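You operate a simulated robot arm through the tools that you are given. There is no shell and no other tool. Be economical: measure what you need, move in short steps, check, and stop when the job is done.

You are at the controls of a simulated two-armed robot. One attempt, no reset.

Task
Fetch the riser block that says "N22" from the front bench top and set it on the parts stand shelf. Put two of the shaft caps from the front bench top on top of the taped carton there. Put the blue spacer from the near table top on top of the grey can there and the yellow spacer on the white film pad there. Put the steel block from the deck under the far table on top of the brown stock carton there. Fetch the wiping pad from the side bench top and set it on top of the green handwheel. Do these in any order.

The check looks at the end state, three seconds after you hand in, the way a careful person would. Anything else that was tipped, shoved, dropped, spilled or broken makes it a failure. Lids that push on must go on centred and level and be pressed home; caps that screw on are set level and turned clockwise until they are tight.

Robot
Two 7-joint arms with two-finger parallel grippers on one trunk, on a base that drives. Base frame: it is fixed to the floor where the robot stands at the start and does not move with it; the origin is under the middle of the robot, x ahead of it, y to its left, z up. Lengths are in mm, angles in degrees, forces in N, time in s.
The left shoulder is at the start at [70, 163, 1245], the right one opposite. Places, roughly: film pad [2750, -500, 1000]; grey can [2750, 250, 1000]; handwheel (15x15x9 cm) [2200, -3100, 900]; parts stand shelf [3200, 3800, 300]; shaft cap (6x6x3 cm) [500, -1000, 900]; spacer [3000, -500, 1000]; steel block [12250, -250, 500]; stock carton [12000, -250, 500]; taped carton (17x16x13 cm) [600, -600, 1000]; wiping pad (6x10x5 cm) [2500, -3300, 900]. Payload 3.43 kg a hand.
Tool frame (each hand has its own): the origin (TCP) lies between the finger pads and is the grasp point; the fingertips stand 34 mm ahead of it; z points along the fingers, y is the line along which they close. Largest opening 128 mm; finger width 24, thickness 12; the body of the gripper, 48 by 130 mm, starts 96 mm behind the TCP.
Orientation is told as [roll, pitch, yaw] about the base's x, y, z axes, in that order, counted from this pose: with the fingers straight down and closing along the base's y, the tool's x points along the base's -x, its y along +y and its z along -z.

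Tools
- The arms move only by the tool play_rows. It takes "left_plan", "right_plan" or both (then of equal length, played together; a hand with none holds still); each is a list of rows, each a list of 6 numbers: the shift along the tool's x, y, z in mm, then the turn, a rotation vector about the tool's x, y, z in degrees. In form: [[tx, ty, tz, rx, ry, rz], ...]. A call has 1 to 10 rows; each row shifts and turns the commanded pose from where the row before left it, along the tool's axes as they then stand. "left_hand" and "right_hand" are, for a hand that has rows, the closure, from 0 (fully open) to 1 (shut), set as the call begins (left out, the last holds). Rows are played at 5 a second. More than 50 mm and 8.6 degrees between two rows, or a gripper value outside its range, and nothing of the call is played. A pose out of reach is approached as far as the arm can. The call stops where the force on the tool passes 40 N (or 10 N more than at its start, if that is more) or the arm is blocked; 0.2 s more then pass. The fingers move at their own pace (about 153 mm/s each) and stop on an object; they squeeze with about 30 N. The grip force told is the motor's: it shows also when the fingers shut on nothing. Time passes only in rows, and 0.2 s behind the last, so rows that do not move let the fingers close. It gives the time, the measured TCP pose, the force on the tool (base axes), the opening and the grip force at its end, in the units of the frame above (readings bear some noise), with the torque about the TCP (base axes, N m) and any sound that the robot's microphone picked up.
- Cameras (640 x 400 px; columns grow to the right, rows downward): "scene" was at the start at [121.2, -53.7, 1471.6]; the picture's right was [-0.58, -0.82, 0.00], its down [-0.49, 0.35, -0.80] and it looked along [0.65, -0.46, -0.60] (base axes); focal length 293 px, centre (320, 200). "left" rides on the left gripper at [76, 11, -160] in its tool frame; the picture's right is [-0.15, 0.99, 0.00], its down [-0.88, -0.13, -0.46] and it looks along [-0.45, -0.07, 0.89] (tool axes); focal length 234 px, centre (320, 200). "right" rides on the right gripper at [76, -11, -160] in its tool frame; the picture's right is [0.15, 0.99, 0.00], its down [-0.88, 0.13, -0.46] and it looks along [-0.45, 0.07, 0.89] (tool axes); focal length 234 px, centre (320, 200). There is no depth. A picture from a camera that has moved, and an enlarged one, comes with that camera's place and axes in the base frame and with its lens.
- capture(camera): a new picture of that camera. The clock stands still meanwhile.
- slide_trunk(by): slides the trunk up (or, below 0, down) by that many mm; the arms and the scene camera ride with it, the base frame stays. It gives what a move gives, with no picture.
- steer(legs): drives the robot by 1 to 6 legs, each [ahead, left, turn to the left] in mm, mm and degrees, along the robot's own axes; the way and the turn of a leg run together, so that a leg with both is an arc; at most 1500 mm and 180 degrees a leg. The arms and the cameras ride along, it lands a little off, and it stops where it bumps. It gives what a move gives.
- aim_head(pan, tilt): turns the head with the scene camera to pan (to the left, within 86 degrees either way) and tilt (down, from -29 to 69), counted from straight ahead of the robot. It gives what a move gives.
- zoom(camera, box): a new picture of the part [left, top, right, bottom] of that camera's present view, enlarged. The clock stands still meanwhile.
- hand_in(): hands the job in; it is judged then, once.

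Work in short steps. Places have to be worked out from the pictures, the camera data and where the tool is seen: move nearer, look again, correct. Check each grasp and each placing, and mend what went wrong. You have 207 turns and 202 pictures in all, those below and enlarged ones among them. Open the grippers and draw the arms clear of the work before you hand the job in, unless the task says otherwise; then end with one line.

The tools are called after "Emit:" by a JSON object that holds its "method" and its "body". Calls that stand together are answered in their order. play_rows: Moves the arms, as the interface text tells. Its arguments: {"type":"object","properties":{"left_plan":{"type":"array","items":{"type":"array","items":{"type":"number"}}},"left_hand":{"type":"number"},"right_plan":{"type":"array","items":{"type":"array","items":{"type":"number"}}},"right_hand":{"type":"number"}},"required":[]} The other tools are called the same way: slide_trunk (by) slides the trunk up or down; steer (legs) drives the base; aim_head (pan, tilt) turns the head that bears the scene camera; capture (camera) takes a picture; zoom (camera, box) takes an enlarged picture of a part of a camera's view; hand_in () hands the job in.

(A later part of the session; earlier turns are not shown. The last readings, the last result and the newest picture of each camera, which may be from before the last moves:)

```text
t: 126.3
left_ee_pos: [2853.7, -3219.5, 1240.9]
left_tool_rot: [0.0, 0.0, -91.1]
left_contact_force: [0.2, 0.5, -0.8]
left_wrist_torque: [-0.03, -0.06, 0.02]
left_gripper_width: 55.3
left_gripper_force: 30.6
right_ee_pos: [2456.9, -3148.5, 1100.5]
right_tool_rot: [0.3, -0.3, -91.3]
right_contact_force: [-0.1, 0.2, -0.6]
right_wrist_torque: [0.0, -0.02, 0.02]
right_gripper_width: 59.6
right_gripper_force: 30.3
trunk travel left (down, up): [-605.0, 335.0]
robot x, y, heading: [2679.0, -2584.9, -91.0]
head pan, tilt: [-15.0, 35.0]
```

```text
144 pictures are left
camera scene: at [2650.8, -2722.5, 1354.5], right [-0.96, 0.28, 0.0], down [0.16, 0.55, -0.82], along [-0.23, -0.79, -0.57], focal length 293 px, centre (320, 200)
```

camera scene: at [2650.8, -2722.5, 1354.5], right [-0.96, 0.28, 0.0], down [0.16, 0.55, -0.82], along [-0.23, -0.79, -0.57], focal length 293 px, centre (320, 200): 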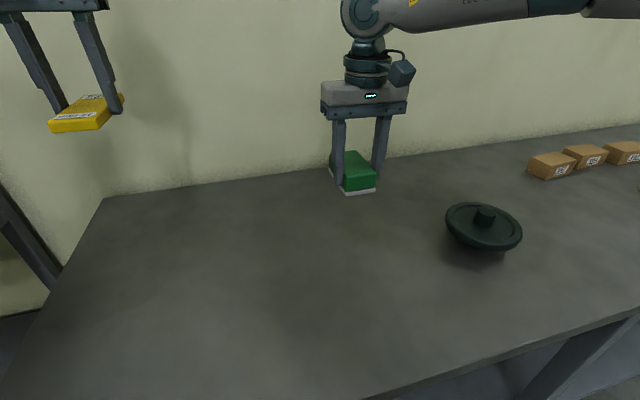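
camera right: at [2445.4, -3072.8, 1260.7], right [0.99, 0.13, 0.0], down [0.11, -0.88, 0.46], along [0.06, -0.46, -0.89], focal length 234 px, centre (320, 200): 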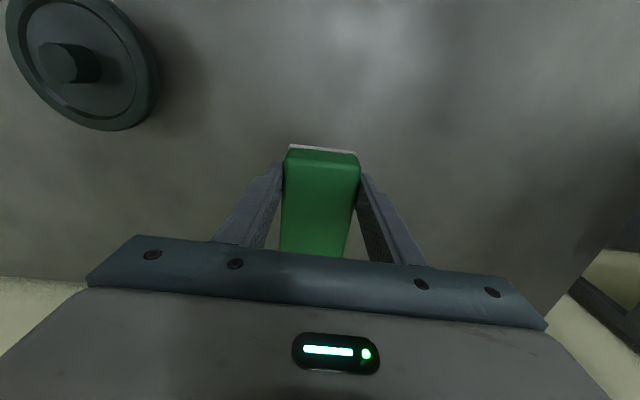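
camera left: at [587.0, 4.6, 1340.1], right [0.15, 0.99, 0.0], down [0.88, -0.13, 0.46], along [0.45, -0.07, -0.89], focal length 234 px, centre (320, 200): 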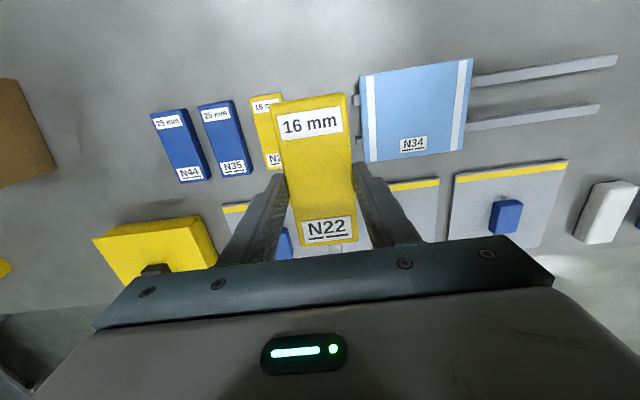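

The pad is held firmly. The handwheel hub top triangulates to about [2179, -3094, 985]. I'll drive right 278 mm and look again.

Emit:
{"method": "steer", "body": {"legs": [[0, -278, 0]]}}

Emit:
{"method": "play_rows", "body": {"right_plan": [[33, 0, 0, 0, 0, 0], [33, 0, 0, 0, 0, 0], [0, 0, 0, 0, 0, 0]]}}

Emit:
{"method": "capture", "body": {"camera": "right"}}

Emit:
{"method": "capture", "body": {"camera": "scene"}}

```text
t: 128.2
left_ee_pos: [2575.1, -3214.7, 1239.8]
left_tool_rot: [0.0, -0.1, -91.3]
left_contact_force: [0.6, 0.7, -1.0]
left_wrist_torque: [0.01, 0.0, -0.03]
left_gripper_width: 55.4
left_gripper_force: 29.8
right_ee_pos: [2176.4, -3142.4, 1101.2]
right_tool_rot: [0.2, -0.2, -91.5]
right_contact_force: [-0.4, 0.1, -0.9]
right_wrist_torque: [0.03, -0.01, -0.01]
right_gripper_width: 59.0
right_gripper_force: 29.8
trunk travel left (down, up): [-605.0, 335.0]
robot x, y, heading: [2399.0, -2577.5, -91.1]
head pan, tilt: [-15.0, 35.0]
```

```text
t: 129.0
left_ee_pos: [2574.1, -3217.3, 1239.2]
left_tool_rot: [0.0, 0.2, -91.2]
left_contact_force: [0.1, -0.1, -1.1]
left_wrist_torque: [0.0, 0.01, 0.01]
left_gripper_width: 55.4
left_gripper_force: 30.1
right_ee_pos: [2176.2, -3076.6, 1099.9]
right_tool_rot: [0.3, -0.1, -91.4]
right_contact_force: [-1.0, -0.4, -1.1]
right_wrist_torque: [0.07, 0.01, -0.01]
right_gripper_width: 59.3
right_gripper_force: 29.5
trunk travel left (down, up): [-605.0, 335.0]
robot x, y, heading: [2402.1, -2579.1, -91.5]
head pan, tilt: [-15.0, 35.0]
```

```text
143 pictures are left
camera right: at [2165.2, -3001.7, 1259.2], right [0.99, 0.12, 0.0], down [0.11, -0.88, 0.46], along [0.06, -0.45, -0.89], focal length 234 px, centre (320, 200)
```

right: 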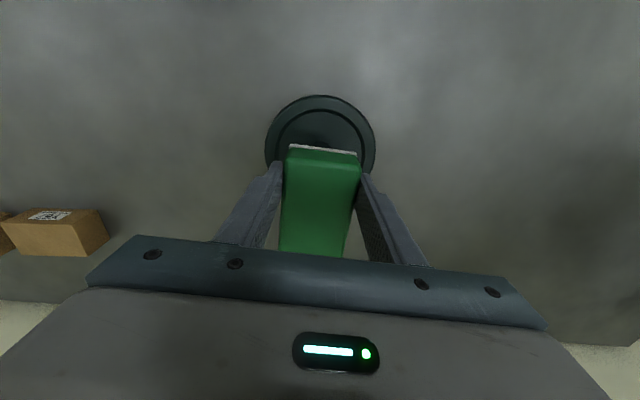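

```text
142 pictures are left
camera scene: at [2372.7, -2718.4, 1354.3], right [-0.96, 0.28, 0.0], down [0.16, 0.55, -0.82], along [-0.23, -0.79, -0.57], focal length 293 px, centre (320, 200)
```

scene: 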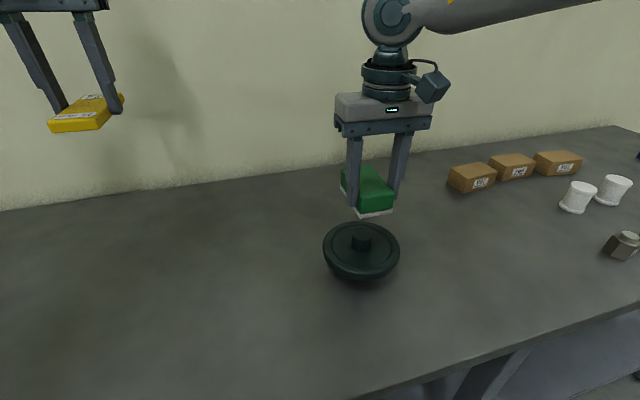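

The pad is aligned over the hub in both axes. I'll lower to just above it and check from the side.

Emit:
{"method": "play_rows", "body": {"right_plan": [[0, 0, 25, 0, 0, 0], [0, 0, 20, 0, 0, 0], [0, 0, 0, 0, 0, 0]]}}

Emit:
{"method": "zoom", "body": {"camera": "scene", "box": [290, 150, 450, 290]}}

```text
t: 129.8
left_ee_pos: [2574.8, -3215.0, 1239.8]
left_tool_rot: [0.0, 0.0, -91.3]
left_contact_force: [-0.1, 1.1, -0.3]
left_wrist_torque: [-0.04, 0.02, 0.01]
left_gripper_width: 55.2
left_gripper_force: 30.0
right_ee_pos: [2178.0, -3076.5, 1054.5]
right_tool_rot: [0.2, -0.2, -91.3]
right_contact_force: [0.8, 0.6, -1.0]
right_wrist_torque: [-0.01, 0.02, 0.02]
right_gripper_width: 59.4
right_gripper_force: 30.2
trunk travel left (down, up): [-605.0, 335.0]
robot x, y, heading: [2396.6, -2579.4, -91.2]
head pan, tilt: [-15.0, 35.0]
```

```text
2.86 times, centred on (370, 220) of scene
camera zoom: at [2372.7, -2716.5, 1354.5], right [-0.96, 0.28, 0.0], down [0.16, 0.55, -0.82], along [-0.23, -0.79, -0.57], focal length 838 px, centre (177, 143)
```

zoom: 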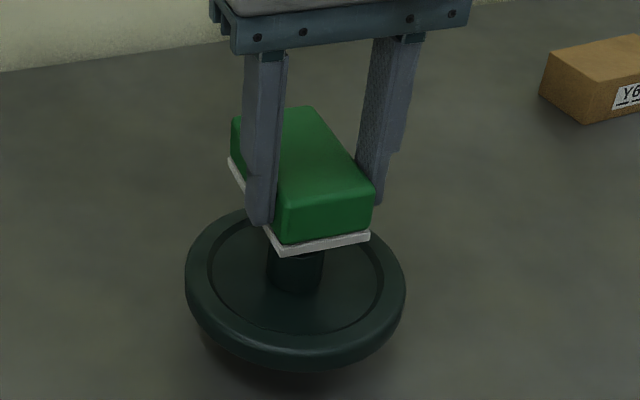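

The pad's underside is level with the fingertips, so there is still a gap of about 30 mm to the hub. I'll lower 20 more and recheck.

Emit:
{"method": "play_rows", "body": {"right_plan": [[0, 0, 10, 0, 0, 0], [0, 0, 8, 0, 0, 0], [0, 0, 0, 0, 0, 0]]}}

Emit:
{"method": "zoom", "body": {"camera": "scene", "box": [290, 150, 450, 290]}}

Emit:
{"method": "capture", "body": {"camera": "left"}}

```text
t: 130.6
left_ee_pos: [2574.3, -3214.4, 1240.4]
left_tool_rot: [0.1, 0.0, -91.4]
left_contact_force: [-0.3, 0.1, -1.9]
left_wrist_torque: [-0.01, 0.02, -0.01]
left_gripper_width: 55.2
left_gripper_force: 29.8
right_ee_pos: [2179.5, -3077.3, 1036.5]
right_tool_rot: [0.2, -0.2, -91.3]
right_contact_force: [-0.2, 0.7, -0.4]
right_wrist_torque: [0.03, 0.02, -0.01]
right_gripper_width: 59.4
right_gripper_force: 29.8
trunk travel left (down, up): [-605.0, 335.0]
robot x, y, heading: [2399.6, -2582.4, -91.2]
head pan, tilt: [-15.0, 35.0]
```

```text
2.86 times, centred on (370, 220) of scene
camera zoom: at [2372.7, -2717.1, 1354.5], right [-0.96, 0.28, 0.0], down [0.16, 0.55, -0.82], along [-0.23, -0.79, -0.57], focal length 838 px, centre (177, 143)
```

zoom: 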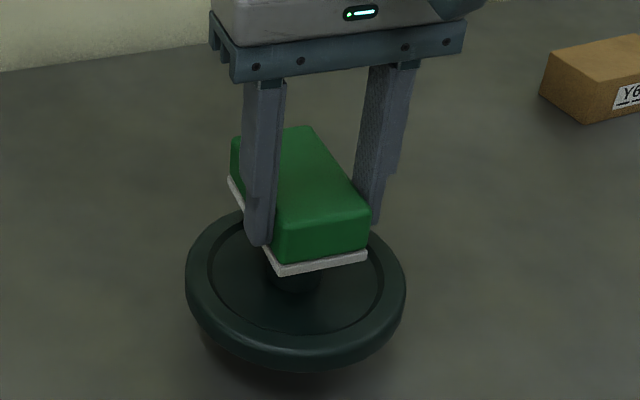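

```text
139 pictures are left
camera left: at [2587.7, -3139.4, 1399.6], right [0.99, -0.17, 0.0], down [-0.15, -0.88, 0.46], along [-0.08, -0.45, -0.89], focal length 234 px, centre (320, 200)
```

left: 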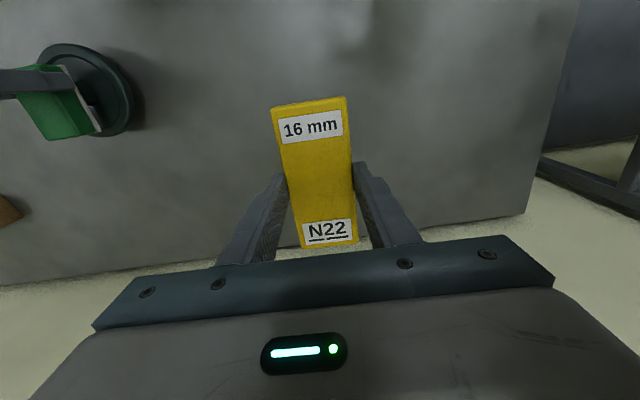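

The left camera sees the wheel and pad from another angle, so I'll zoom in there for a second check on alignment.

Emit:
{"method": "zoom", "body": {"camera": "left", "box": [0, 30, 160, 150]}}

```text
3.33 times, centred on (80, 90) of left
camera zoom: at [2587.7, -3139.4, 1399.6], right [0.99, -0.17, 0.0], down [-0.15, -0.88, 0.46], along [-0.08, -0.45, -0.89], focal length 781 px, centre (1120, 567)
```

zoom: 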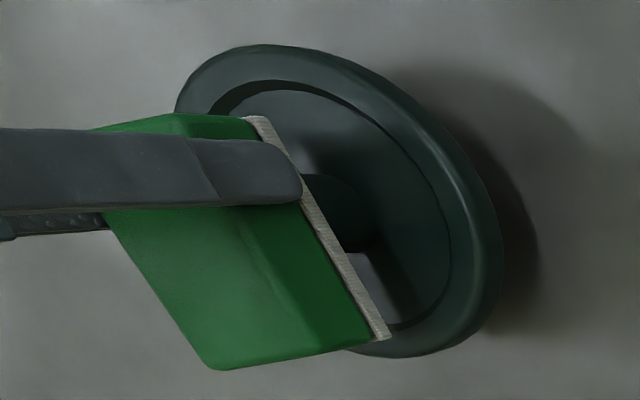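

The hub sits at the middle of the pad's lower edge, so it is well centred. I'll creep down until contact.

Emit:
{"method": "play_rows", "body": {"right_plan": [[0, 0, 3, 0, 0, 0], [0, 0, 3, 0, 0, 0], [0, 0, 3, 0, 0, 0], [0, 0, 0, 0, 0, 0]]}}

Emit:
{"method": "zoom", "body": {"camera": "left", "box": [0, 30, 160, 150]}}

```text
t: 131.6
left_ee_pos: [2573.5, -3215.3, 1239.8]
left_tool_rot: [0.0, 0.0, -91.3]
left_contact_force: [0.2, 0.1, -1.6]
left_wrist_torque: [-0.01, 0.0, 0.0]
left_gripper_width: 55.4
left_gripper_force: 29.6
right_ee_pos: [2178.6, -3077.0, 1028.9]
right_tool_rot: [0.3, -0.3, -91.4]
right_contact_force: [-0.4, -0.3, 3.4]
right_wrist_torque: [-0.05, 0.1, 0.0]
right_gripper_width: 59.3
right_gripper_force: 30.0
trunk travel left (down, up): [-605.0, 335.0]
robot x, y, heading: [2396.7, -2582.3, -91.3]
head pan, tilt: [-15.0, 35.0]
```

```text
3.33 times, centred on (80, 90) of left
camera zoom: at [2587.8, -3139.1, 1399.9], right [0.99, -0.17, 0.0], down [-0.15, -0.88, 0.46], along [-0.08, -0.45, -0.89], focal length 781 px, centre (1120, 567)
```

zoom: 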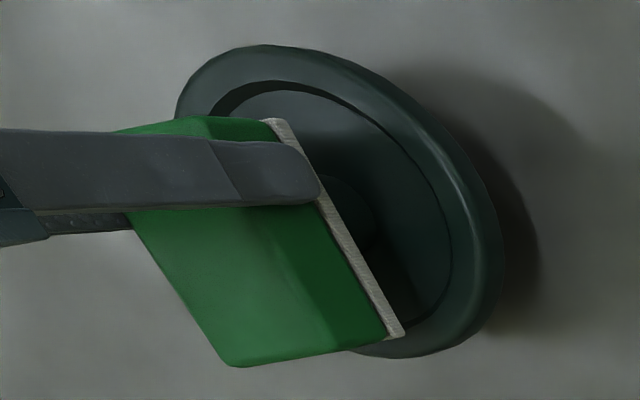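

Light contact of 3.4 N. I'll press 1 mm more, release, and rise straight up.

Emit:
{"method": "play_rows", "body": {"right_plan": [[0, 0, 1, 0, 0, 0], [0, 0, 0, 0, 0, 0]]}}

Emit:
{"method": "play_rows", "body": {"right_plan": [[0, 0, 0, 0, 0, 0], [0, 0, 0, 0, 0, 0], [0, 0, 0, 0, 0, 0], [0, 0, -20, 0, 0, 0], [0, 0, -40, 0, 0, 0], [0, 0, -40, 0, 0, 0]], "right_hand": 0.3}}

Emit:
{"method": "zoom", "body": {"camera": "scene", "box": [290, 150, 450, 290]}}

Emit:
{"method": "zoom", "body": {"camera": "left", "box": [0, 30, 160, 150]}}

```text
t: 132.2
left_ee_pos: [2573.9, -3212.6, 1240.6]
left_tool_rot: [0.1, 0.0, -91.3]
left_contact_force: [0.5, 1.1, -2.3]
left_wrist_torque: [-0.01, 0.0, 0.02]
left_gripper_width: 55.1
left_gripper_force: 29.9
right_ee_pos: [2177.2, -3075.8, 1028.1]
right_tool_rot: [0.2, -0.4, -91.4]
right_contact_force: [-2.3, -1.4, 13.6]
right_wrist_torque: [-0.17, 0.3, -0.02]
right_gripper_width: 59.2
right_gripper_force: 29.6
trunk travel left (down, up): [-605.0, 335.0]
robot x, y, heading: [2398.3, -2578.1, -91.2]
head pan, tilt: [-15.0, 35.0]
```

```text
t: 133.6
left_ee_pos: [2574.3, -3214.4, 1240.3]
left_tool_rot: [0.0, 0.0, -91.3]
left_contact_force: [-0.8, 0.2, -1.2]
left_wrist_torque: [-0.04, 0.01, 0.0]
left_gripper_width: 55.2
left_gripper_force: 29.9
right_ee_pos: [2178.2, -3076.6, 1128.7]
right_tool_rot: [0.2, -0.2, -91.4]
right_contact_force: [-0.2, 0.3, 0.5]
right_wrist_torque: [0.04, 0.01, 0.01]
right_gripper_width: 89.9
right_gripper_force: 0.1
trunk travel left (down, up): [-605.0, 335.0]
robot x, y, heading: [2397.0, -2578.7, -91.3]
head pan, tilt: [-15.0, 35.0]
```

```text
2.86 times, centred on (370, 220) of scene
camera zoom: at [2373.2, -2716.3, 1354.5], right [-0.96, 0.28, 0.0], down [0.16, 0.55, -0.82], along [-0.23, -0.79, -0.57], focal length 838 px, centre (177, 143)
```

zoom: 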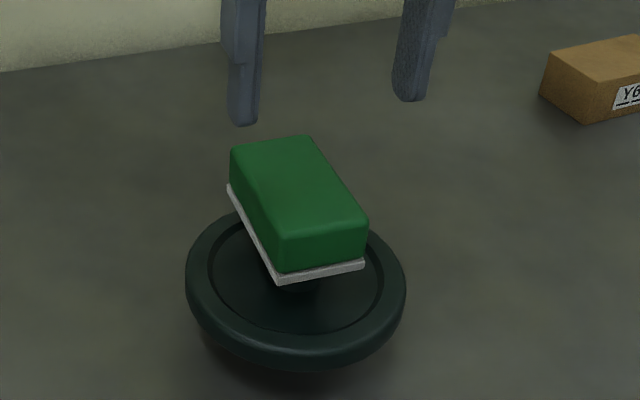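

```text
3.33 times, centred on (80, 90) of left
camera zoom: at [2588.2, -3138.5, 1399.9], right [0.99, -0.17, 0.0], down [-0.15, -0.88, 0.46], along [-0.08, -0.45, -0.89], focal length 781 px, centre (1120, 567)
```

zoom: 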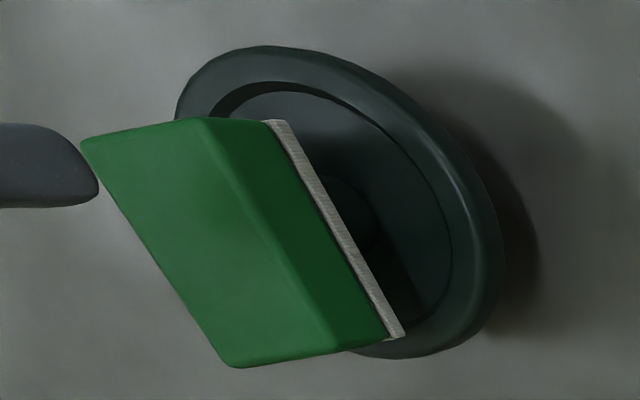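

The pad sits level on the handwheel hub. Next I'll back away, turn round and approach the near table from its -y side.

Emit:
{"method": "steer", "body": {"legs": [[-350, 0, 0], [0, 0, 180], [300, -250, 0]]}}

Emit:
{"method": "aim_head", "body": {"pan": 0, "tilt": 20}}

Emit:
{"method": "capture", "body": {"camera": "scene"}}

```text
t: 145.3
left_ee_pos: [2480.1, -1302.8, 1240.5]
left_tool_rot: [0.0, 0.0, 89.2]
left_contact_force: [-0.3, -0.6, -1.5]
left_wrist_torque: [0.03, 0.01, 0.03]
left_gripper_width: 55.4
left_gripper_force: 30.6
right_ee_pos: [2876.3, -1437.7, 1127.8]
right_tool_rot: [0.2, -0.2, 89.2]
right_contact_force: [0.2, -0.2, -0.9]
right_wrist_torque: [-0.02, -0.02, -0.02]
right_gripper_width: 89.6
right_gripper_force: 0.1
trunk travel left (down, up): [-605.0, 335.0]
robot x, y, heading: [2663.9, -1932.6, 89.2]
head pan, tilt: [-15.0, 35.0]
```

```text
t: 146.1
left_ee_pos: [2480.3, -1302.6, 1240.0]
left_tool_rot: [0.0, -0.1, 89.3]
left_contact_force: [0.1, 0.0, -1.6]
left_wrist_torque: [-0.01, 0.02, 0.0]
left_gripper_width: 55.3
left_gripper_force: 30.2
right_ee_pos: [2877.1, -1436.3, 1127.3]
right_tool_rot: [0.3, -0.2, 89.2]
right_contact_force: [-1.0, 0.1, 0.1]
right_wrist_torque: [-0.01, 0.02, 0.01]
right_gripper_width: 89.6
right_gripper_force: 0.0
trunk travel left (down, up): [-605.0, 335.0]
robot x, y, heading: [2661.4, -1934.6, 89.2]
head pan, tilt: [0.0, 20.0]
```

```text
134 pictures are left
camera scene: at [2663.6, -1796.5, 1378.2], right [1.0, -0.01, 0.0], down [0.0, -0.34, -0.94], along [0.01, 0.94, -0.34], focal length 293 px, centre (320, 200)
```

scene: 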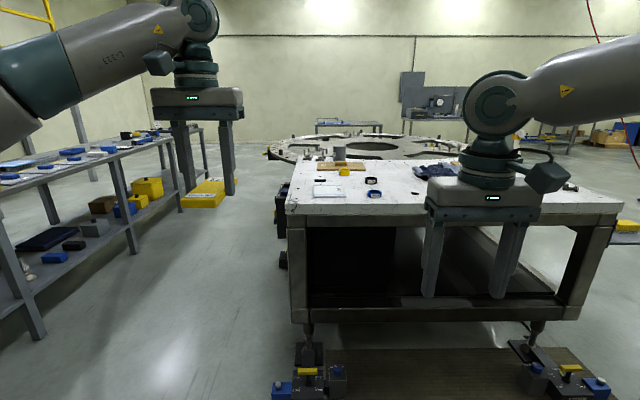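

The near table's front edge is at about y = -775, and there are levelling stands on the floor by its corners. I'll look down to see how far those stands stick out.

Emit:
{"method": "aim_head", "body": {"pan": 0, "tilt": 45}}

Emit:
{"method": "capture", "body": {"camera": "scene"}}

Emit:
{"method": "aim_head", "body": {"pan": 0, "tilt": 20}}

Emit:
{"method": "zoom", "body": {"camera": "scene", "box": [270, 120, 470, 240]}}

```text
t: 146.9
left_ee_pos: [2479.7, -1302.5, 1240.7]
left_tool_rot: [0.0, 0.0, 89.3]
left_contact_force: [-0.1, -0.1, -1.4]
left_wrist_torque: [0.01, 0.01, -0.02]
left_gripper_width: 55.2
left_gripper_force: 29.9
right_ee_pos: [2877.9, -1436.8, 1127.5]
right_tool_rot: [0.2, -0.3, 89.3]
right_contact_force: [0.0, 0.0, -0.1]
right_wrist_torque: [0.0, 0.0, 0.02]
right_gripper_width: 89.7
right_gripper_force: 0.1
trunk travel left (down, up): [-605.0, 335.0]
robot x, y, heading: [2664.7, -1936.5, 89.4]
head pan, tilt: [0.0, 45.0]
```

```text
133 pictures are left
camera scene: at [2663.3, -1808.3, 1339.7], right [1.0, -0.01, 0.0], down [-0.01, -0.71, -0.71], along [0.01, 0.71, -0.71], focal length 293 px, centre (320, 200)
```

scene: 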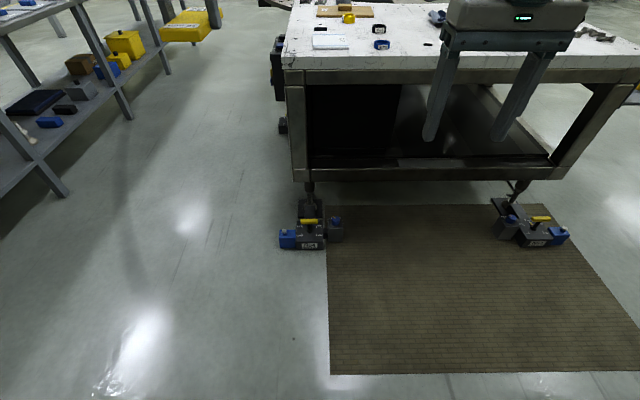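

```text
t: 147.8
left_ee_pos: [2479.2, -1302.0, 1240.2]
left_tool_rot: [0.0, 0.0, 89.3]
left_contact_force: [1.0, 0.5, -2.0]
left_wrist_torque: [-0.01, -0.01, 0.02]
left_gripper_width: 55.1
left_gripper_force: 30.3
right_ee_pos: [2878.4, -1436.0, 1127.6]
right_tool_rot: [0.4, -0.2, 89.2]
right_contact_force: [-0.2, -0.3, 0.5]
right_wrist_torque: [0.02, 0.01, -0.02]
right_gripper_width: 89.7
right_gripper_force: 0.0
trunk travel left (down, up): [-605.0, 335.0]
robot x, y, heading: [2660.0, -1938.0, 89.1]
head pan, tilt: [0.0, 20.0]
```

```text
3.20 times, centred on (370, 180) of scene
camera zoom: at [2663.4, -1796.6, 1378.2], right [1.0, -0.01, 0.0], down [0.0, -0.34, -0.94], along [0.01, 0.94, -0.34], focal length 938 px, centre (160, 264)
```

zoom: 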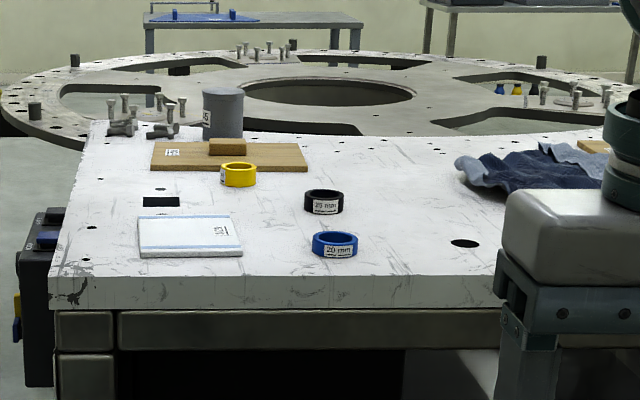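

Spacer rings in yellow, black and blue sit on the table, with the film pad at the left and the grey can behind. I'll drive closer and centre in x so I can triangulate heights.

Emit:
{"method": "steer", "body": {"legs": [[600, 0, 0.8]]}}

Emit:
{"method": "aim_head", "body": {"pan": 0, "tilt": 35}}

Emit:
{"method": "capture", "body": {"camera": "scene"}}

Emit:
{"method": "capture", "body": {"camera": "right"}}

```text
t: 151.2
left_ee_pos: [2476.8, -703.0, 1242.4]
left_tool_rot: [0.0, -0.1, 89.9]
left_contact_force: [0.1, -0.3, -0.6]
left_wrist_torque: [0.05, 0.0, 0.01]
left_gripper_width: 55.4
left_gripper_force: 30.5
right_ee_pos: [2873.4, -831.5, 1129.8]
right_tool_rot: [0.2, -0.4, 89.7]
right_contact_force: [-0.1, 0.2, 0.8]
right_wrist_torque: [0.02, 0.03, 0.02]
right_gripper_width: 89.3
right_gripper_force: 0.0
trunk travel left (down, up): [-605.0, 335.0]
robot x, y, heading: [2665.3, -1330.5, 89.9]
head pan, tilt: [0.0, 20.0]
```

```text
t: 152.0
left_ee_pos: [2484.7, -701.5, 1243.0]
left_tool_rot: [0.3, 0.0, 89.8]
left_contact_force: [1.3, -0.7, -1.7]
left_wrist_torque: [0.01, -0.03, -0.01]
left_gripper_width: 55.3
left_gripper_force: 30.1
right_ee_pos: [2882.7, -832.9, 1126.5]
right_tool_rot: [0.7, -0.4, 89.8]
right_contact_force: [-0.4, 0.5, 0.7]
right_wrist_torque: [-0.01, 0.03, 0.01]
right_gripper_width: 89.7
right_gripper_force: 0.0
trunk travel left (down, up): [-605.0, 335.0]
robot x, y, heading: [2666.7, -1329.7, 89.8]
head pan, tilt: [0.0, 35.0]
```

```text
131 pictures are left
camera scene: at [2654.0, -1198.3, 1355.9], right [1.0, 0.0, 0.01], down [0.0, -0.57, -0.82], along [0.01, 0.82, -0.57], focal length 293 px, centre (320, 200)
```

scene: 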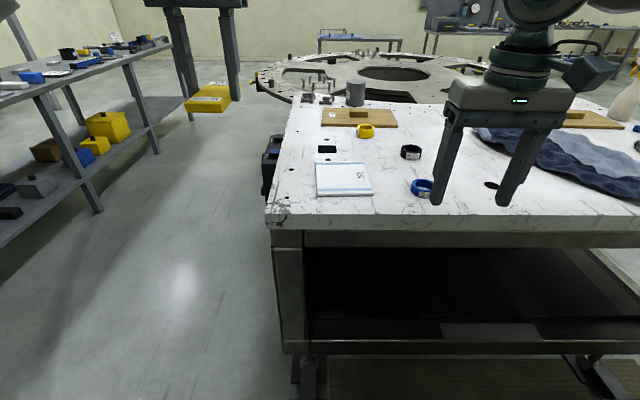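

```text
130 pictures are left
camera right: at [2895.5, -909.0, 1286.9], right [-0.99, -0.14, 0.01], down [-0.12, 0.88, 0.46], along [-0.08, 0.46, -0.89], focal length 234 px, centre (320, 200)
```

right: 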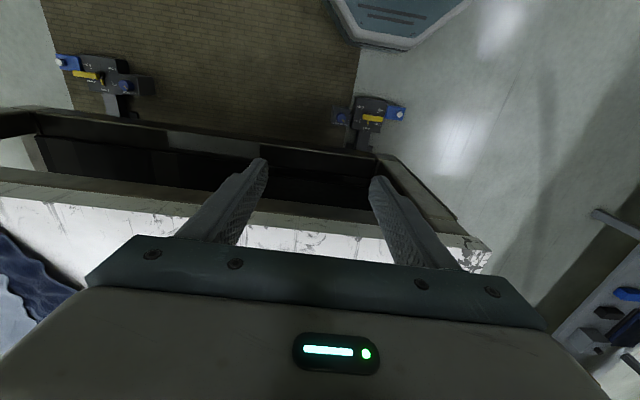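

Triangulating gives a table top of about 960, the film pad centre at about [2718, -527], blue ring [2910, -594], yellow [2823, -233] and can [2828, 123]. I'll move up to take the blue ring from this side.

Emit:
{"method": "steer", "body": {"legs": [[170, -60, 0]]}}

Emit:
{"method": "capture", "body": {"camera": "scene"}}

Emit:
{"method": "capture", "body": {"camera": "right"}}

```text
t: 153.5
left_ee_pos: [2538.9, -537.0, 1244.3]
left_tool_rot: [0.3, 0.0, 90.1]
left_contact_force: [-0.7, 0.0, -0.5]
left_wrist_torque: [0.01, -0.02, 0.01]
left_gripper_width: 55.4
left_gripper_force: 30.0
right_ee_pos: [2937.8, -665.3, 1129.2]
right_tool_rot: [0.5, -0.4, 90.2]
right_contact_force: [-1.0, 0.0, -0.9]
right_wrist_torque: [0.01, -0.04, -0.01]
right_gripper_width: 89.5
right_gripper_force: 0.1
trunk travel left (down, up): [-605.0, 335.0]
robot x, y, heading: [2723.4, -1165.7, 90.0]
head pan, tilt: [0.0, 35.0]
```

```text
129 pictures are left
camera scene: at [2710.3, -1032.4, 1356.2], right [1.0, 0.0, 0.01], down [0.01, -0.57, -0.82], along [0.0, 0.82, -0.57], focal length 293 px, centre (320, 200)
```

scene: 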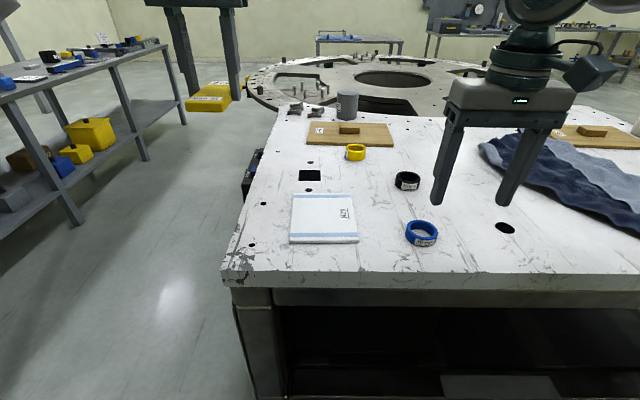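

```text
128 pictures are left
camera right: at [2950.9, -741.6, 1288.0], right [-0.99, -0.15, 0.01], down [-0.13, 0.88, 0.46], along [-0.08, 0.46, -0.89], focal length 234 px, centre (320, 200)
```

right: 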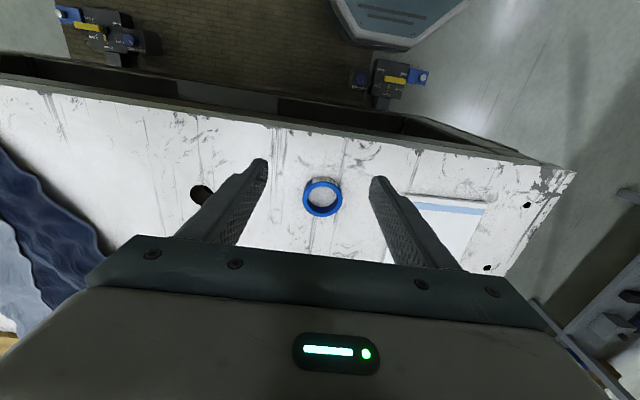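

Both views agree: the blue ring is at [2919, -579] with its top at about 962. I'll move the right hand over it and down partway.

Emit:
{"method": "play_rows", "body": {"right_plan": [[0, 0, 40, 0, 0, 0], [-29, 6, 20, 0, 0, 0], [-29, 6, 10, 0, 0, 0], [-28, 6, 0, 0, 0, 0], [0, 0, 0, 0, 0, 0]], "right_hand": 0.25}}

Emit:
{"method": "capture", "body": {"camera": "right"}}

Emit:
{"method": "zoom", "body": {"camera": "scene", "box": [320, 120, 520, 280]}}

```text
t: 154.7
left_ee_pos: [2550.7, -533.9, 1244.2]
left_tool_rot: [0.8, -0.1, 90.1]
left_contact_force: [-0.6, 0.1, -0.9]
left_wrist_torque: [0.03, 0.03, 0.01]
left_gripper_width: 55.2
left_gripper_force: 29.7
right_ee_pos: [2929.8, -576.3, 1057.2]
right_tool_rot: [1.2, -0.3, 90.2]
right_contact_force: [0.1, -0.6, 0.9]
right_wrist_torque: [0.02, -0.02, 0.01]
right_gripper_width: 95.9
right_gripper_force: 0.1
trunk travel left (down, up): [-605.0, 335.0]
robot x, y, heading: [2729.3, -1169.0, 90.2]
head pan, tilt: [0.0, 35.0]
```

```text
127 pictures are left
camera right: at [2943.8, -653.7, 1216.7], right [-0.99, -0.15, 0.02], down [-0.12, 0.88, 0.46], along [-0.09, 0.46, -0.89], focal length 234 px, centre (320, 200)
```

right: 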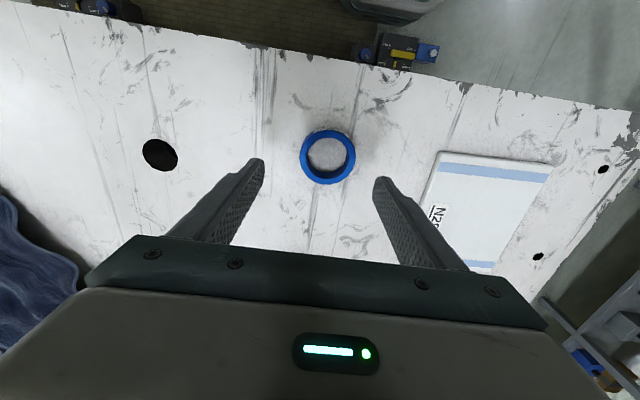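

```text
2.50 times, centred on (420, 200) of scene
camera zoom: at [2710.9, -1031.2, 1356.0], right [1.0, 0.0, 0.01], down [0.01, -0.57, -0.82], along [0.0, 0.82, -0.57], focal length 733 px, centre (70, 200)
```

zoom: 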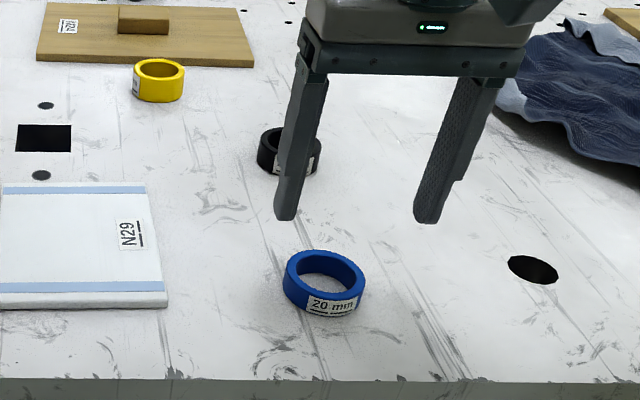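

The readings show a slight roll of about 1° and a small x shift; the base seems to be straddling the floor mat's edge. I'll check whether it is drifting and look at the base against the stand.

Emit:
{"method": "play_rows", "body": {"right_plan": [[0, 0, 0, 0, 0, 0], [0, 0, 0, 0, 0, 0]]}}

Emit:
{"method": "zoom", "body": {"camera": "right", "box": [260, 0, 480, 130]}}

```text
t: 155.3
left_ee_pos: [2550.5, -533.8, 1243.6]
left_tool_rot: [0.9, -0.1, 90.1]
left_contact_force: [0.3, -0.5, -2.4]
left_wrist_torque: [0.0, 0.05, -0.02]
left_gripper_width: 55.4
left_gripper_force: 29.7
right_ee_pos: [2929.8, -576.3, 1057.3]
right_tool_rot: [1.1, -0.3, 90.1]
right_contact_force: [-0.8, 0.2, -0.6]
right_wrist_torque: [-0.01, -0.06, -0.01]
right_gripper_width: 96.1
right_gripper_force: 0.0
trunk travel left (down, up): [-605.0, 335.0]
robot x, y, heading: [2722.6, -1164.9, 90.2]
head pan, tilt: [0.0, 35.0]
```

```text
2.91 times, centred on (370, 65) of right
camera zoom: at [2944.4, -653.4, 1216.3], right [-0.99, -0.15, 0.02], down [-0.12, 0.88, 0.46], along [-0.09, 0.45, -0.89], focal length 681 px, centre (174, 593)
```

zoom: 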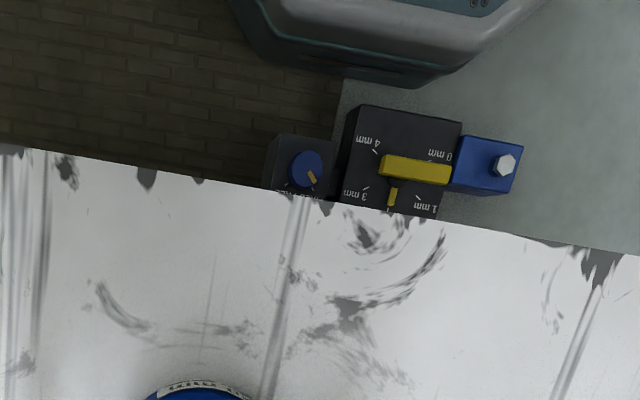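

The base is clear of the stand and the lean is steady, so I'll carry on. I'll correct by 11 mm and descend until the tips are about at the ring's mid height.

Emit:
{"method": "play_rows", "body": {"right_plan": [[3, 11, 20, 0, 0, 0], [0, 0, 20, 0, 0, 0], [0, 0, 14, 0, 0, 0], [0, 0, 0, 0, 0, 0]]}}

Emit:
{"method": "capture", "body": {"camera": "right"}}

Emit:
{"method": "zoom", "body": {"camera": "scene", "box": [340, 140, 500, 270]}}

```text
t: 156.3
left_ee_pos: [2550.9, -533.6, 1243.2]
left_tool_rot: [0.8, 0.0, 90.1]
left_contact_force: [0.3, -0.1, -0.7]
left_wrist_torque: [-0.03, -0.02, 0.0]
left_gripper_width: 55.3
left_gripper_force: 29.9
right_ee_pos: [2916.9, -579.4, 1003.4]
right_tool_rot: [1.1, -0.2, 90.1]
right_contact_force: [0.2, 0.5, 0.5]
right_wrist_torque: [-0.01, 0.02, 0.01]
right_gripper_width: 96.1
right_gripper_force: 0.0
trunk travel left (down, up): [-605.0, 335.0]
robot x, y, heading: [2727.7, -1166.2, 90.1]
head pan, tilt: [0.0, 35.0]
```

```text
124 pictures are left
camera right: at [2930.6, -656.8, 1162.0], right [-0.99, -0.15, 0.02], down [-0.12, 0.88, 0.46], along [-0.09, 0.46, -0.89], focal length 234 px, centre (320, 200)
```

right: 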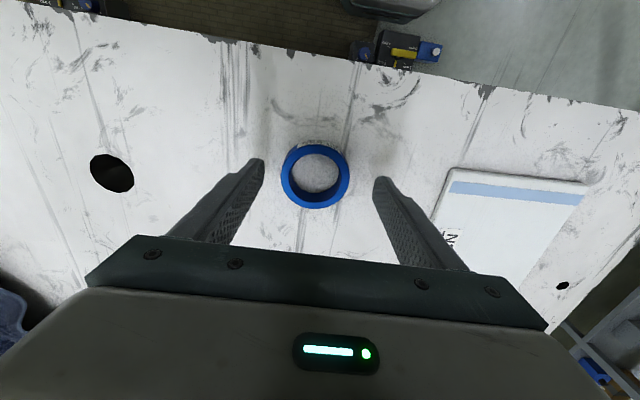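

```text
3.08 times, centred on (420, 205) of scene
camera zoom: at [2711.4, -1030.5, 1355.9], right [1.0, 0.0, 0.01], down [0.01, -0.57, -0.82], along [0.0, 0.82, -0.57], focal length 902 px, centre (12, 185)
```

zoom: 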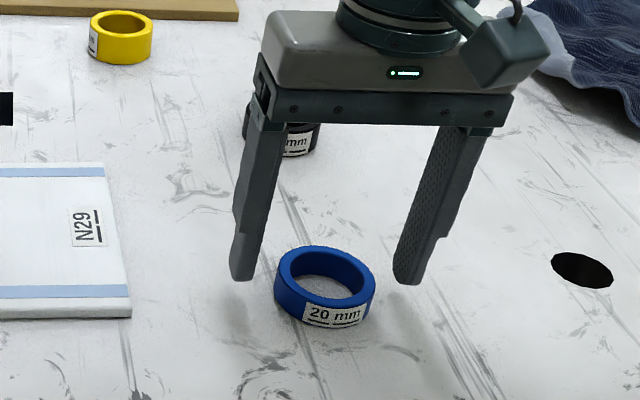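

The ring is centred between the fingers. I'll go down 20 mm in small steps, watching the force.

Emit:
{"method": "play_rows", "body": {"right_plan": [[-3, 0, 7, 0, 0, 0], [0, 0, 7, 0, 0, 0], [0, 0, 5, 0, 0, 0], [0, 0, 0, 0, 0, 0]]}}

Emit:
{"method": "zoom", "body": {"camera": "scene", "box": [340, 140, 500, 270]}}

```text
t: 157.3
left_ee_pos: [2551.2, -535.6, 1244.7]
left_tool_rot: [0.8, -0.1, 90.1]
left_contact_force: [0.2, -0.8, -1.3]
left_wrist_torque: [0.0, -0.03, 0.03]
left_gripper_width: 55.3
left_gripper_force: 29.9
right_ee_pos: [2916.8, -575.8, 985.4]
right_tool_rot: [1.1, -0.6, 90.0]
right_contact_force: [1.6, 3.6, 18.4]
right_wrist_torque: [-0.07, -1.15, 0.16]
right_gripper_width: 96.9
right_gripper_force: 1.5
trunk travel left (down, up): [-605.0, 335.0]
robot x, y, heading: [2721.0, -1163.5, 89.9]
head pan, tilt: [0.0, 35.0]
```

```text
3.08 times, centred on (420, 205) of scene
camera zoom: at [2711.0, -1031.7, 1356.4], right [1.0, 0.0, 0.01], down [0.01, -0.57, -0.82], along [0.0, 0.82, -0.57], focal length 902 px, centre (12, 185)
```

zoom: 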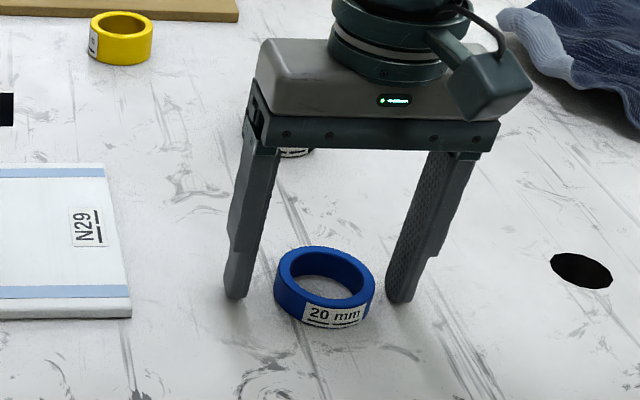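

The table is at about 951. I'll lift 4 mm, close on the ring and raise it.

Emit:
{"method": "play_rows", "body": {"right_plan": [[0, 0, -5, 0, 0, 0], [0, 0, 0, 0, 0, 0]]}}

Emit:
{"method": "play_rows", "body": {"right_plan": [[0, 0, 0, 0, 0, 0], [0, 0, 0, 0, 0, 0], [0, 0, 0, 0, 0, 0], [0, 0, 0, 0, 0, 0]], "right_hand": 1}}

Emit:
{"method": "play_rows", "body": {"right_plan": [[0, 0, -15, 0, 0, 0], [0, 0, -40, 0, 0, 0], [10, 0, -45, 0, 0, 0], [10, 0, -45, 0, 0, 0], [0, 0, -20, 0, 0, 0]]}}

Emit:
{"method": "capture", "body": {"camera": "right"}}

```text
t: 157.9
left_ee_pos: [2550.8, -534.7, 1242.7]
left_tool_rot: [0.6, -0.1, 90.0]
left_contact_force: [-0.1, -0.7, -0.6]
left_wrist_torque: [0.01, -0.02, -0.01]
left_gripper_width: 55.5
left_gripper_force: 29.9
right_ee_pos: [2918.2, -578.1, 987.8]
right_tool_rot: [1.1, -0.2, 90.1]
right_contact_force: [-0.4, 0.4, 0.7]
right_wrist_torque: [0.02, -0.04, -0.04]
right_gripper_width: 96.0
right_gripper_force: 0.0
trunk travel left (down, up): [-605.0, 335.0]
robot x, y, heading: [2724.1, -1168.4, 90.2]
head pan, tilt: [0.0, 35.0]
```

```text
t: 158.9
left_ee_pos: [2551.8, -535.4, 1243.3]
left_tool_rot: [0.8, 0.0, 90.2]
left_contact_force: [0.6, -0.3, -1.3]
left_wrist_torque: [0.03, -0.02, 0.02]
left_gripper_width: 55.4
left_gripper_force: 29.3
right_ee_pos: [2916.9, -576.2, 988.3]
right_tool_rot: [1.1, -0.3, 90.1]
right_contact_force: [0.1, -0.2, 0.9]
right_wrist_torque: [-0.04, -0.01, 0.03]
right_gripper_width: 61.3
right_gripper_force: 29.9
trunk travel left (down, up): [-605.0, 335.0]
robot x, y, heading: [2725.7, -1166.8, 90.0]
head pan, tilt: [0.0, 35.0]
```

```text
t: 160.1
left_ee_pos: [2550.4, -534.4, 1243.6]
left_tool_rot: [0.7, 0.0, 90.0]
left_contact_force: [0.4, 0.6, -1.7]
left_wrist_torque: [-0.03, -0.03, 0.01]
left_gripper_width: 55.2
left_gripper_force: 30.2
right_ee_pos: [2921.6, -596.8, 1153.8]
right_tool_rot: [1.1, -0.2, 90.2]
right_contact_force: [-0.5, 0.0, -1.0]
right_wrist_torque: [0.0, 0.0, -0.02]
right_gripper_width: 60.9
right_gripper_force: 30.0
trunk travel left (down, up): [-605.0, 335.0]
robot x, y, heading: [2725.8, -1166.1, 90.1]
head pan, tilt: [0.0, 35.0]
```

```text
121 pictures are left
camera right: at [2936.2, -673.5, 1312.7], right [-0.99, -0.15, 0.02], down [-0.12, 0.88, 0.46], along [-0.09, 0.45, -0.89], focal length 234 px, centre (320, 200)
```

right: 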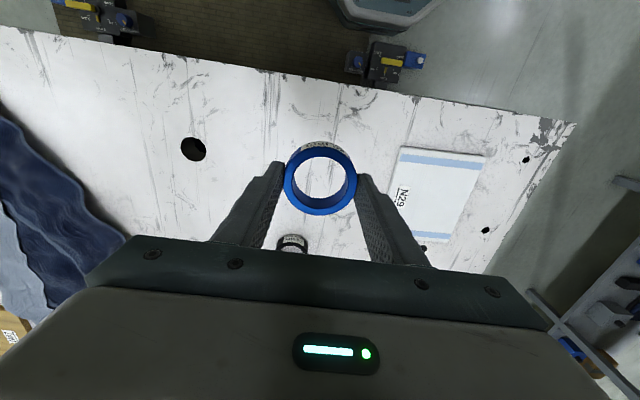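

The blue ring is held. Now I'll back off and drive round to the table's left (-x) side, stopping to look before turning in.

Emit:
{"method": "steer", "body": {"legs": [[-350, 0, 0], [0, 530, 0], [1400, 0, 0]]}}

Emit:
{"method": "aim_head", "body": {"pan": -50, "tilt": 40}}

Emit:
{"method": "capture", "body": {"camera": "scene"}}

Emit:
{"method": "capture", "body": {"camera": "right"}}

```text
t: 168.5
left_ee_pos: [2100.9, -265.1, 1242.7]
left_tool_rot: [0.8, 0.1, 80.6]
left_contact_force: [0.5, 0.3, -1.5]
left_wrist_torque: [-0.07, 0.03, -0.02]
left_gripper_width: 55.2
left_gripper_force: 30.2
right_ee_pos: [2457.4, -389.6, 1149.7]
right_tool_rot: [1.3, -0.2, 80.6]
right_contact_force: [-0.1, -0.2, -1.2]
right_wrist_torque: [-0.08, 0.04, -0.01]
right_gripper_width: 60.9
right_gripper_force: 30.3
trunk travel left (down, up): [-605.0, 335.0]
robot x, y, heading: [2165.6, -920.8, 80.6]
head pan, tilt: [0.0, 35.0]
stopped in leg 3: the robot was blocked; the commanded pose is now the measured one
```

```text
t: 169.6
left_ee_pos: [2099.3, -267.1, 1242.0]
left_tool_rot: [0.9, -0.1, 80.6]
left_contact_force: [-0.1, 0.3, -0.8]
left_wrist_torque: [0.05, 0.02, 0.02]
left_gripper_width: 55.3
left_gripper_force: 30.0
right_ee_pos: [2454.8, -390.4, 1151.7]
right_tool_rot: [1.1, -0.2, 80.5]
right_contact_force: [-0.1, 0.4, -0.3]
right_wrist_torque: [-0.03, 0.04, 0.01]
right_gripper_width: 61.1
right_gripper_force: 30.0
trunk travel left (down, up): [-605.0, 335.0]
robot x, y, heading: [2162.2, -917.4, 80.6]
head pan, tilt: [-50.0, 40.0]
```

```text
120 pictures are left
camera scene: at [2246.4, -827.3, 1346.9], right [0.51, -0.86, 0.0], down [-0.55, -0.33, -0.77], along [0.66, 0.39, -0.64], focal length 293 px, centre (320, 200)
```

scene: 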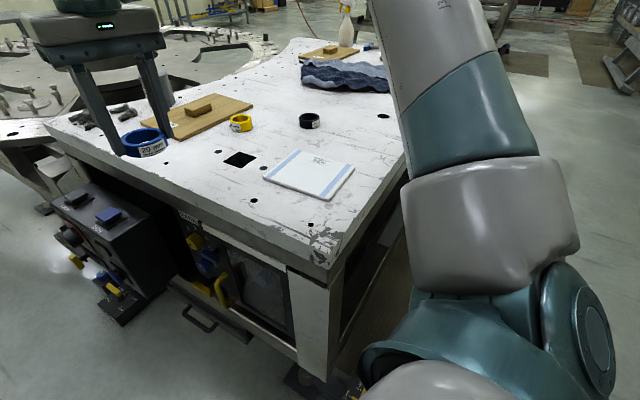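

```text
119 pictures are left
camera right: at [2456.7, -467.7, 1311.0], right [-1.0, 0.02, 0.02], down [0.02, 0.89, 0.46], along [-0.01, 0.46, -0.89], focal length 234 px, centre (320, 200)
```

right: 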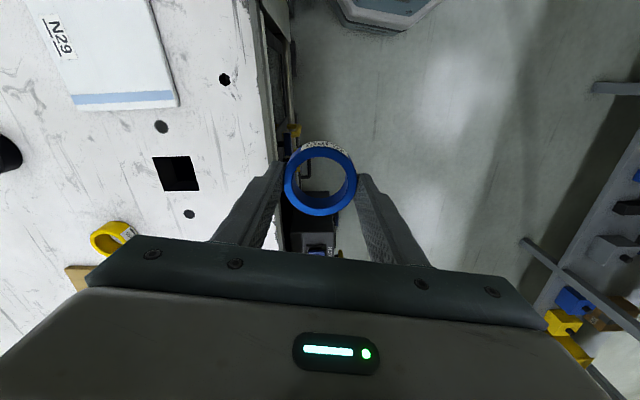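

The base was blocked at y ≈ -920. I'll look down to the right to see what it touched.

Emit:
{"method": "aim_head", "body": {"pan": -60, "tilt": 68}}

Emit:
{"method": "capture", "body": {"camera": "scene"}}

Emit:
{"method": "aim_head", "body": {"pan": 0, "tilt": 66}}

Emit:
{"method": "capture", "body": {"camera": "scene"}}

```text
t: 170.6
left_ee_pos: [2099.3, -267.7, 1242.4]
left_tool_rot: [0.8, -0.1, 80.6]
left_contact_force: [-0.4, -0.4, -1.4]
left_wrist_torque: [-0.02, -0.01, 0.0]
left_gripper_width: 55.4
left_gripper_force: 30.0
right_ee_pos: [2453.8, -389.7, 1152.1]
right_tool_rot: [1.2, -0.2, 80.7]
right_contact_force: [-0.1, 0.4, -1.2]
right_wrist_torque: [0.01, -0.01, 0.04]
right_gripper_width: 61.0
right_gripper_force: 29.8
trunk travel left (down, up): [-605.0, 335.0]
robot x, y, heading: [2167.3, -918.5, 80.4]
head pan, tilt: [-60.0, 68.0]
```

```text
118 pictures are left
camera scene: at [2226.4, -851.1, 1311.6], right [0.35, -0.94, 0.0], down [-0.87, -0.33, -0.38], along [0.35, 0.13, -0.93], focal length 293 px, centre (320, 200)
```

scene: 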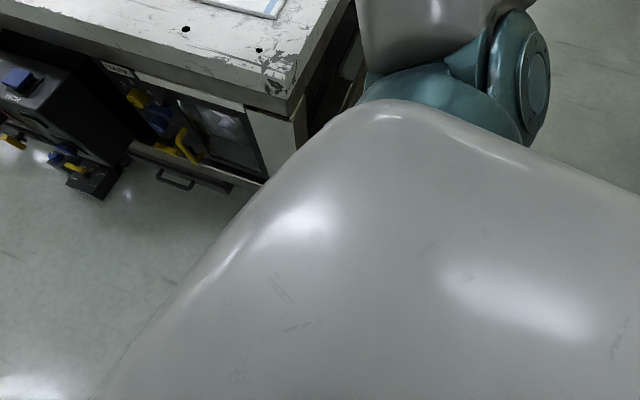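

```text
t: 171.9
left_ee_pos: [2099.7, -267.2, 1244.0]
left_tool_rot: [0.7, 0.0, 80.5]
left_contact_force: [-0.1, -0.5, -1.3]
left_wrist_torque: [0.0, 0.01, -0.02]
left_gripper_width: 55.5
left_gripper_force: 29.7
right_ee_pos: [2455.2, -390.4, 1151.6]
right_tool_rot: [1.2, -0.2, 80.6]
right_contact_force: [0.7, -0.3, -1.0]
right_wrist_torque: [0.01, -0.01, 0.0]
right_gripper_width: 60.9
right_gripper_force: 29.8
trunk travel left (down, up): [-605.0, 335.0]
robot x, y, heading: [2166.7, -916.9, 80.7]
head pan, tilt: [0.0, 66.0]
```

```text
117 pictures are left
camera scene: at [2182.9, -812.5, 1313.6], right [0.99, -0.16, 0.0], down [-0.15, -0.9, -0.41], along [0.07, 0.4, -0.91], focal length 293 px, centre (320, 200)
```

scene: 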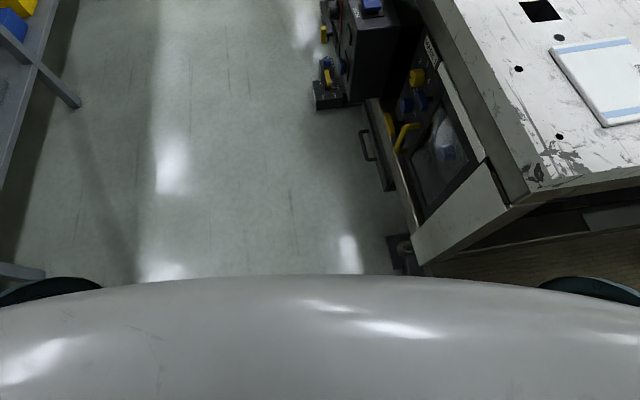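

The floor ahead is clear, so the base caught the corner stand on its right side. I'll shift left, straighten up, look back at the stand, and then go on.

Emit:
{"method": "steer", "body": {"legs": [[0, 130, 0], [0, 0, 9.3]]}}

Emit:
{"method": "aim_head", "body": {"pan": -60, "tilt": 55}}

Emit:
{"method": "capture", "body": {"camera": "scene"}}

```text
t: 173.8
left_ee_pos: [1863.9, -264.8, 1243.1]
left_tool_rot: [0.7, 0.0, 89.9]
left_contact_force: [-0.3, -1.2, -1.1]
left_wrist_torque: [-0.02, 0.01, 0.0]
left_gripper_width: 55.2
left_gripper_force: 30.2
right_ee_pos: [2235.7, -328.0, 1153.0]
right_tool_rot: [1.3, -0.2, 89.9]
right_contact_force: [0.1, 0.0, -0.8]
right_wrist_torque: [0.01, -0.02, 0.03]
right_gripper_width: 60.7
right_gripper_force: 30.0
trunk travel left (down, up): [-605.0, 335.0]
robot x, y, heading: [2037.8, -898.3, 89.9]
head pan, tilt: [0.0, 66.0]
```

```text
t: 175.1
left_ee_pos: [1864.3, -264.4, 1242.0]
left_tool_rot: [0.8, 0.0, 89.9]
left_contact_force: [0.2, -0.1, -1.5]
left_wrist_torque: [-0.01, -0.03, -0.01]
left_gripper_width: 55.6
left_gripper_force: 30.2
right_ee_pos: [2236.6, -327.5, 1152.3]
right_tool_rot: [1.3, -0.2, 89.9]
right_contact_force: [-0.5, 0.4, -0.8]
right_wrist_torque: [-0.04, -0.02, 0.0]
right_gripper_width: 61.0
right_gripper_force: 30.1
trunk travel left (down, up): [-605.0, 335.0]
robot x, y, heading: [2035.8, -893.8, 89.8]
head pan, tilt: [-60.0, 55.0]
```

```text
116 pictures are left
camera scene: at [2098.0, -812.9, 1326.2], right [0.5, -0.87, 0.0], down [-0.71, -0.41, -0.57], along [0.5, 0.29, -0.82], focal length 293 px, centre (320, 200)
```

scene: 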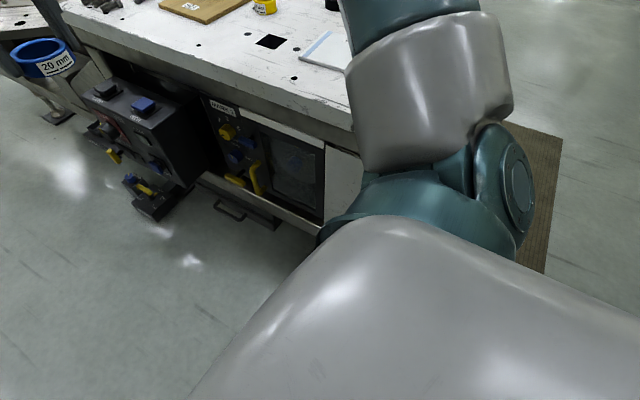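

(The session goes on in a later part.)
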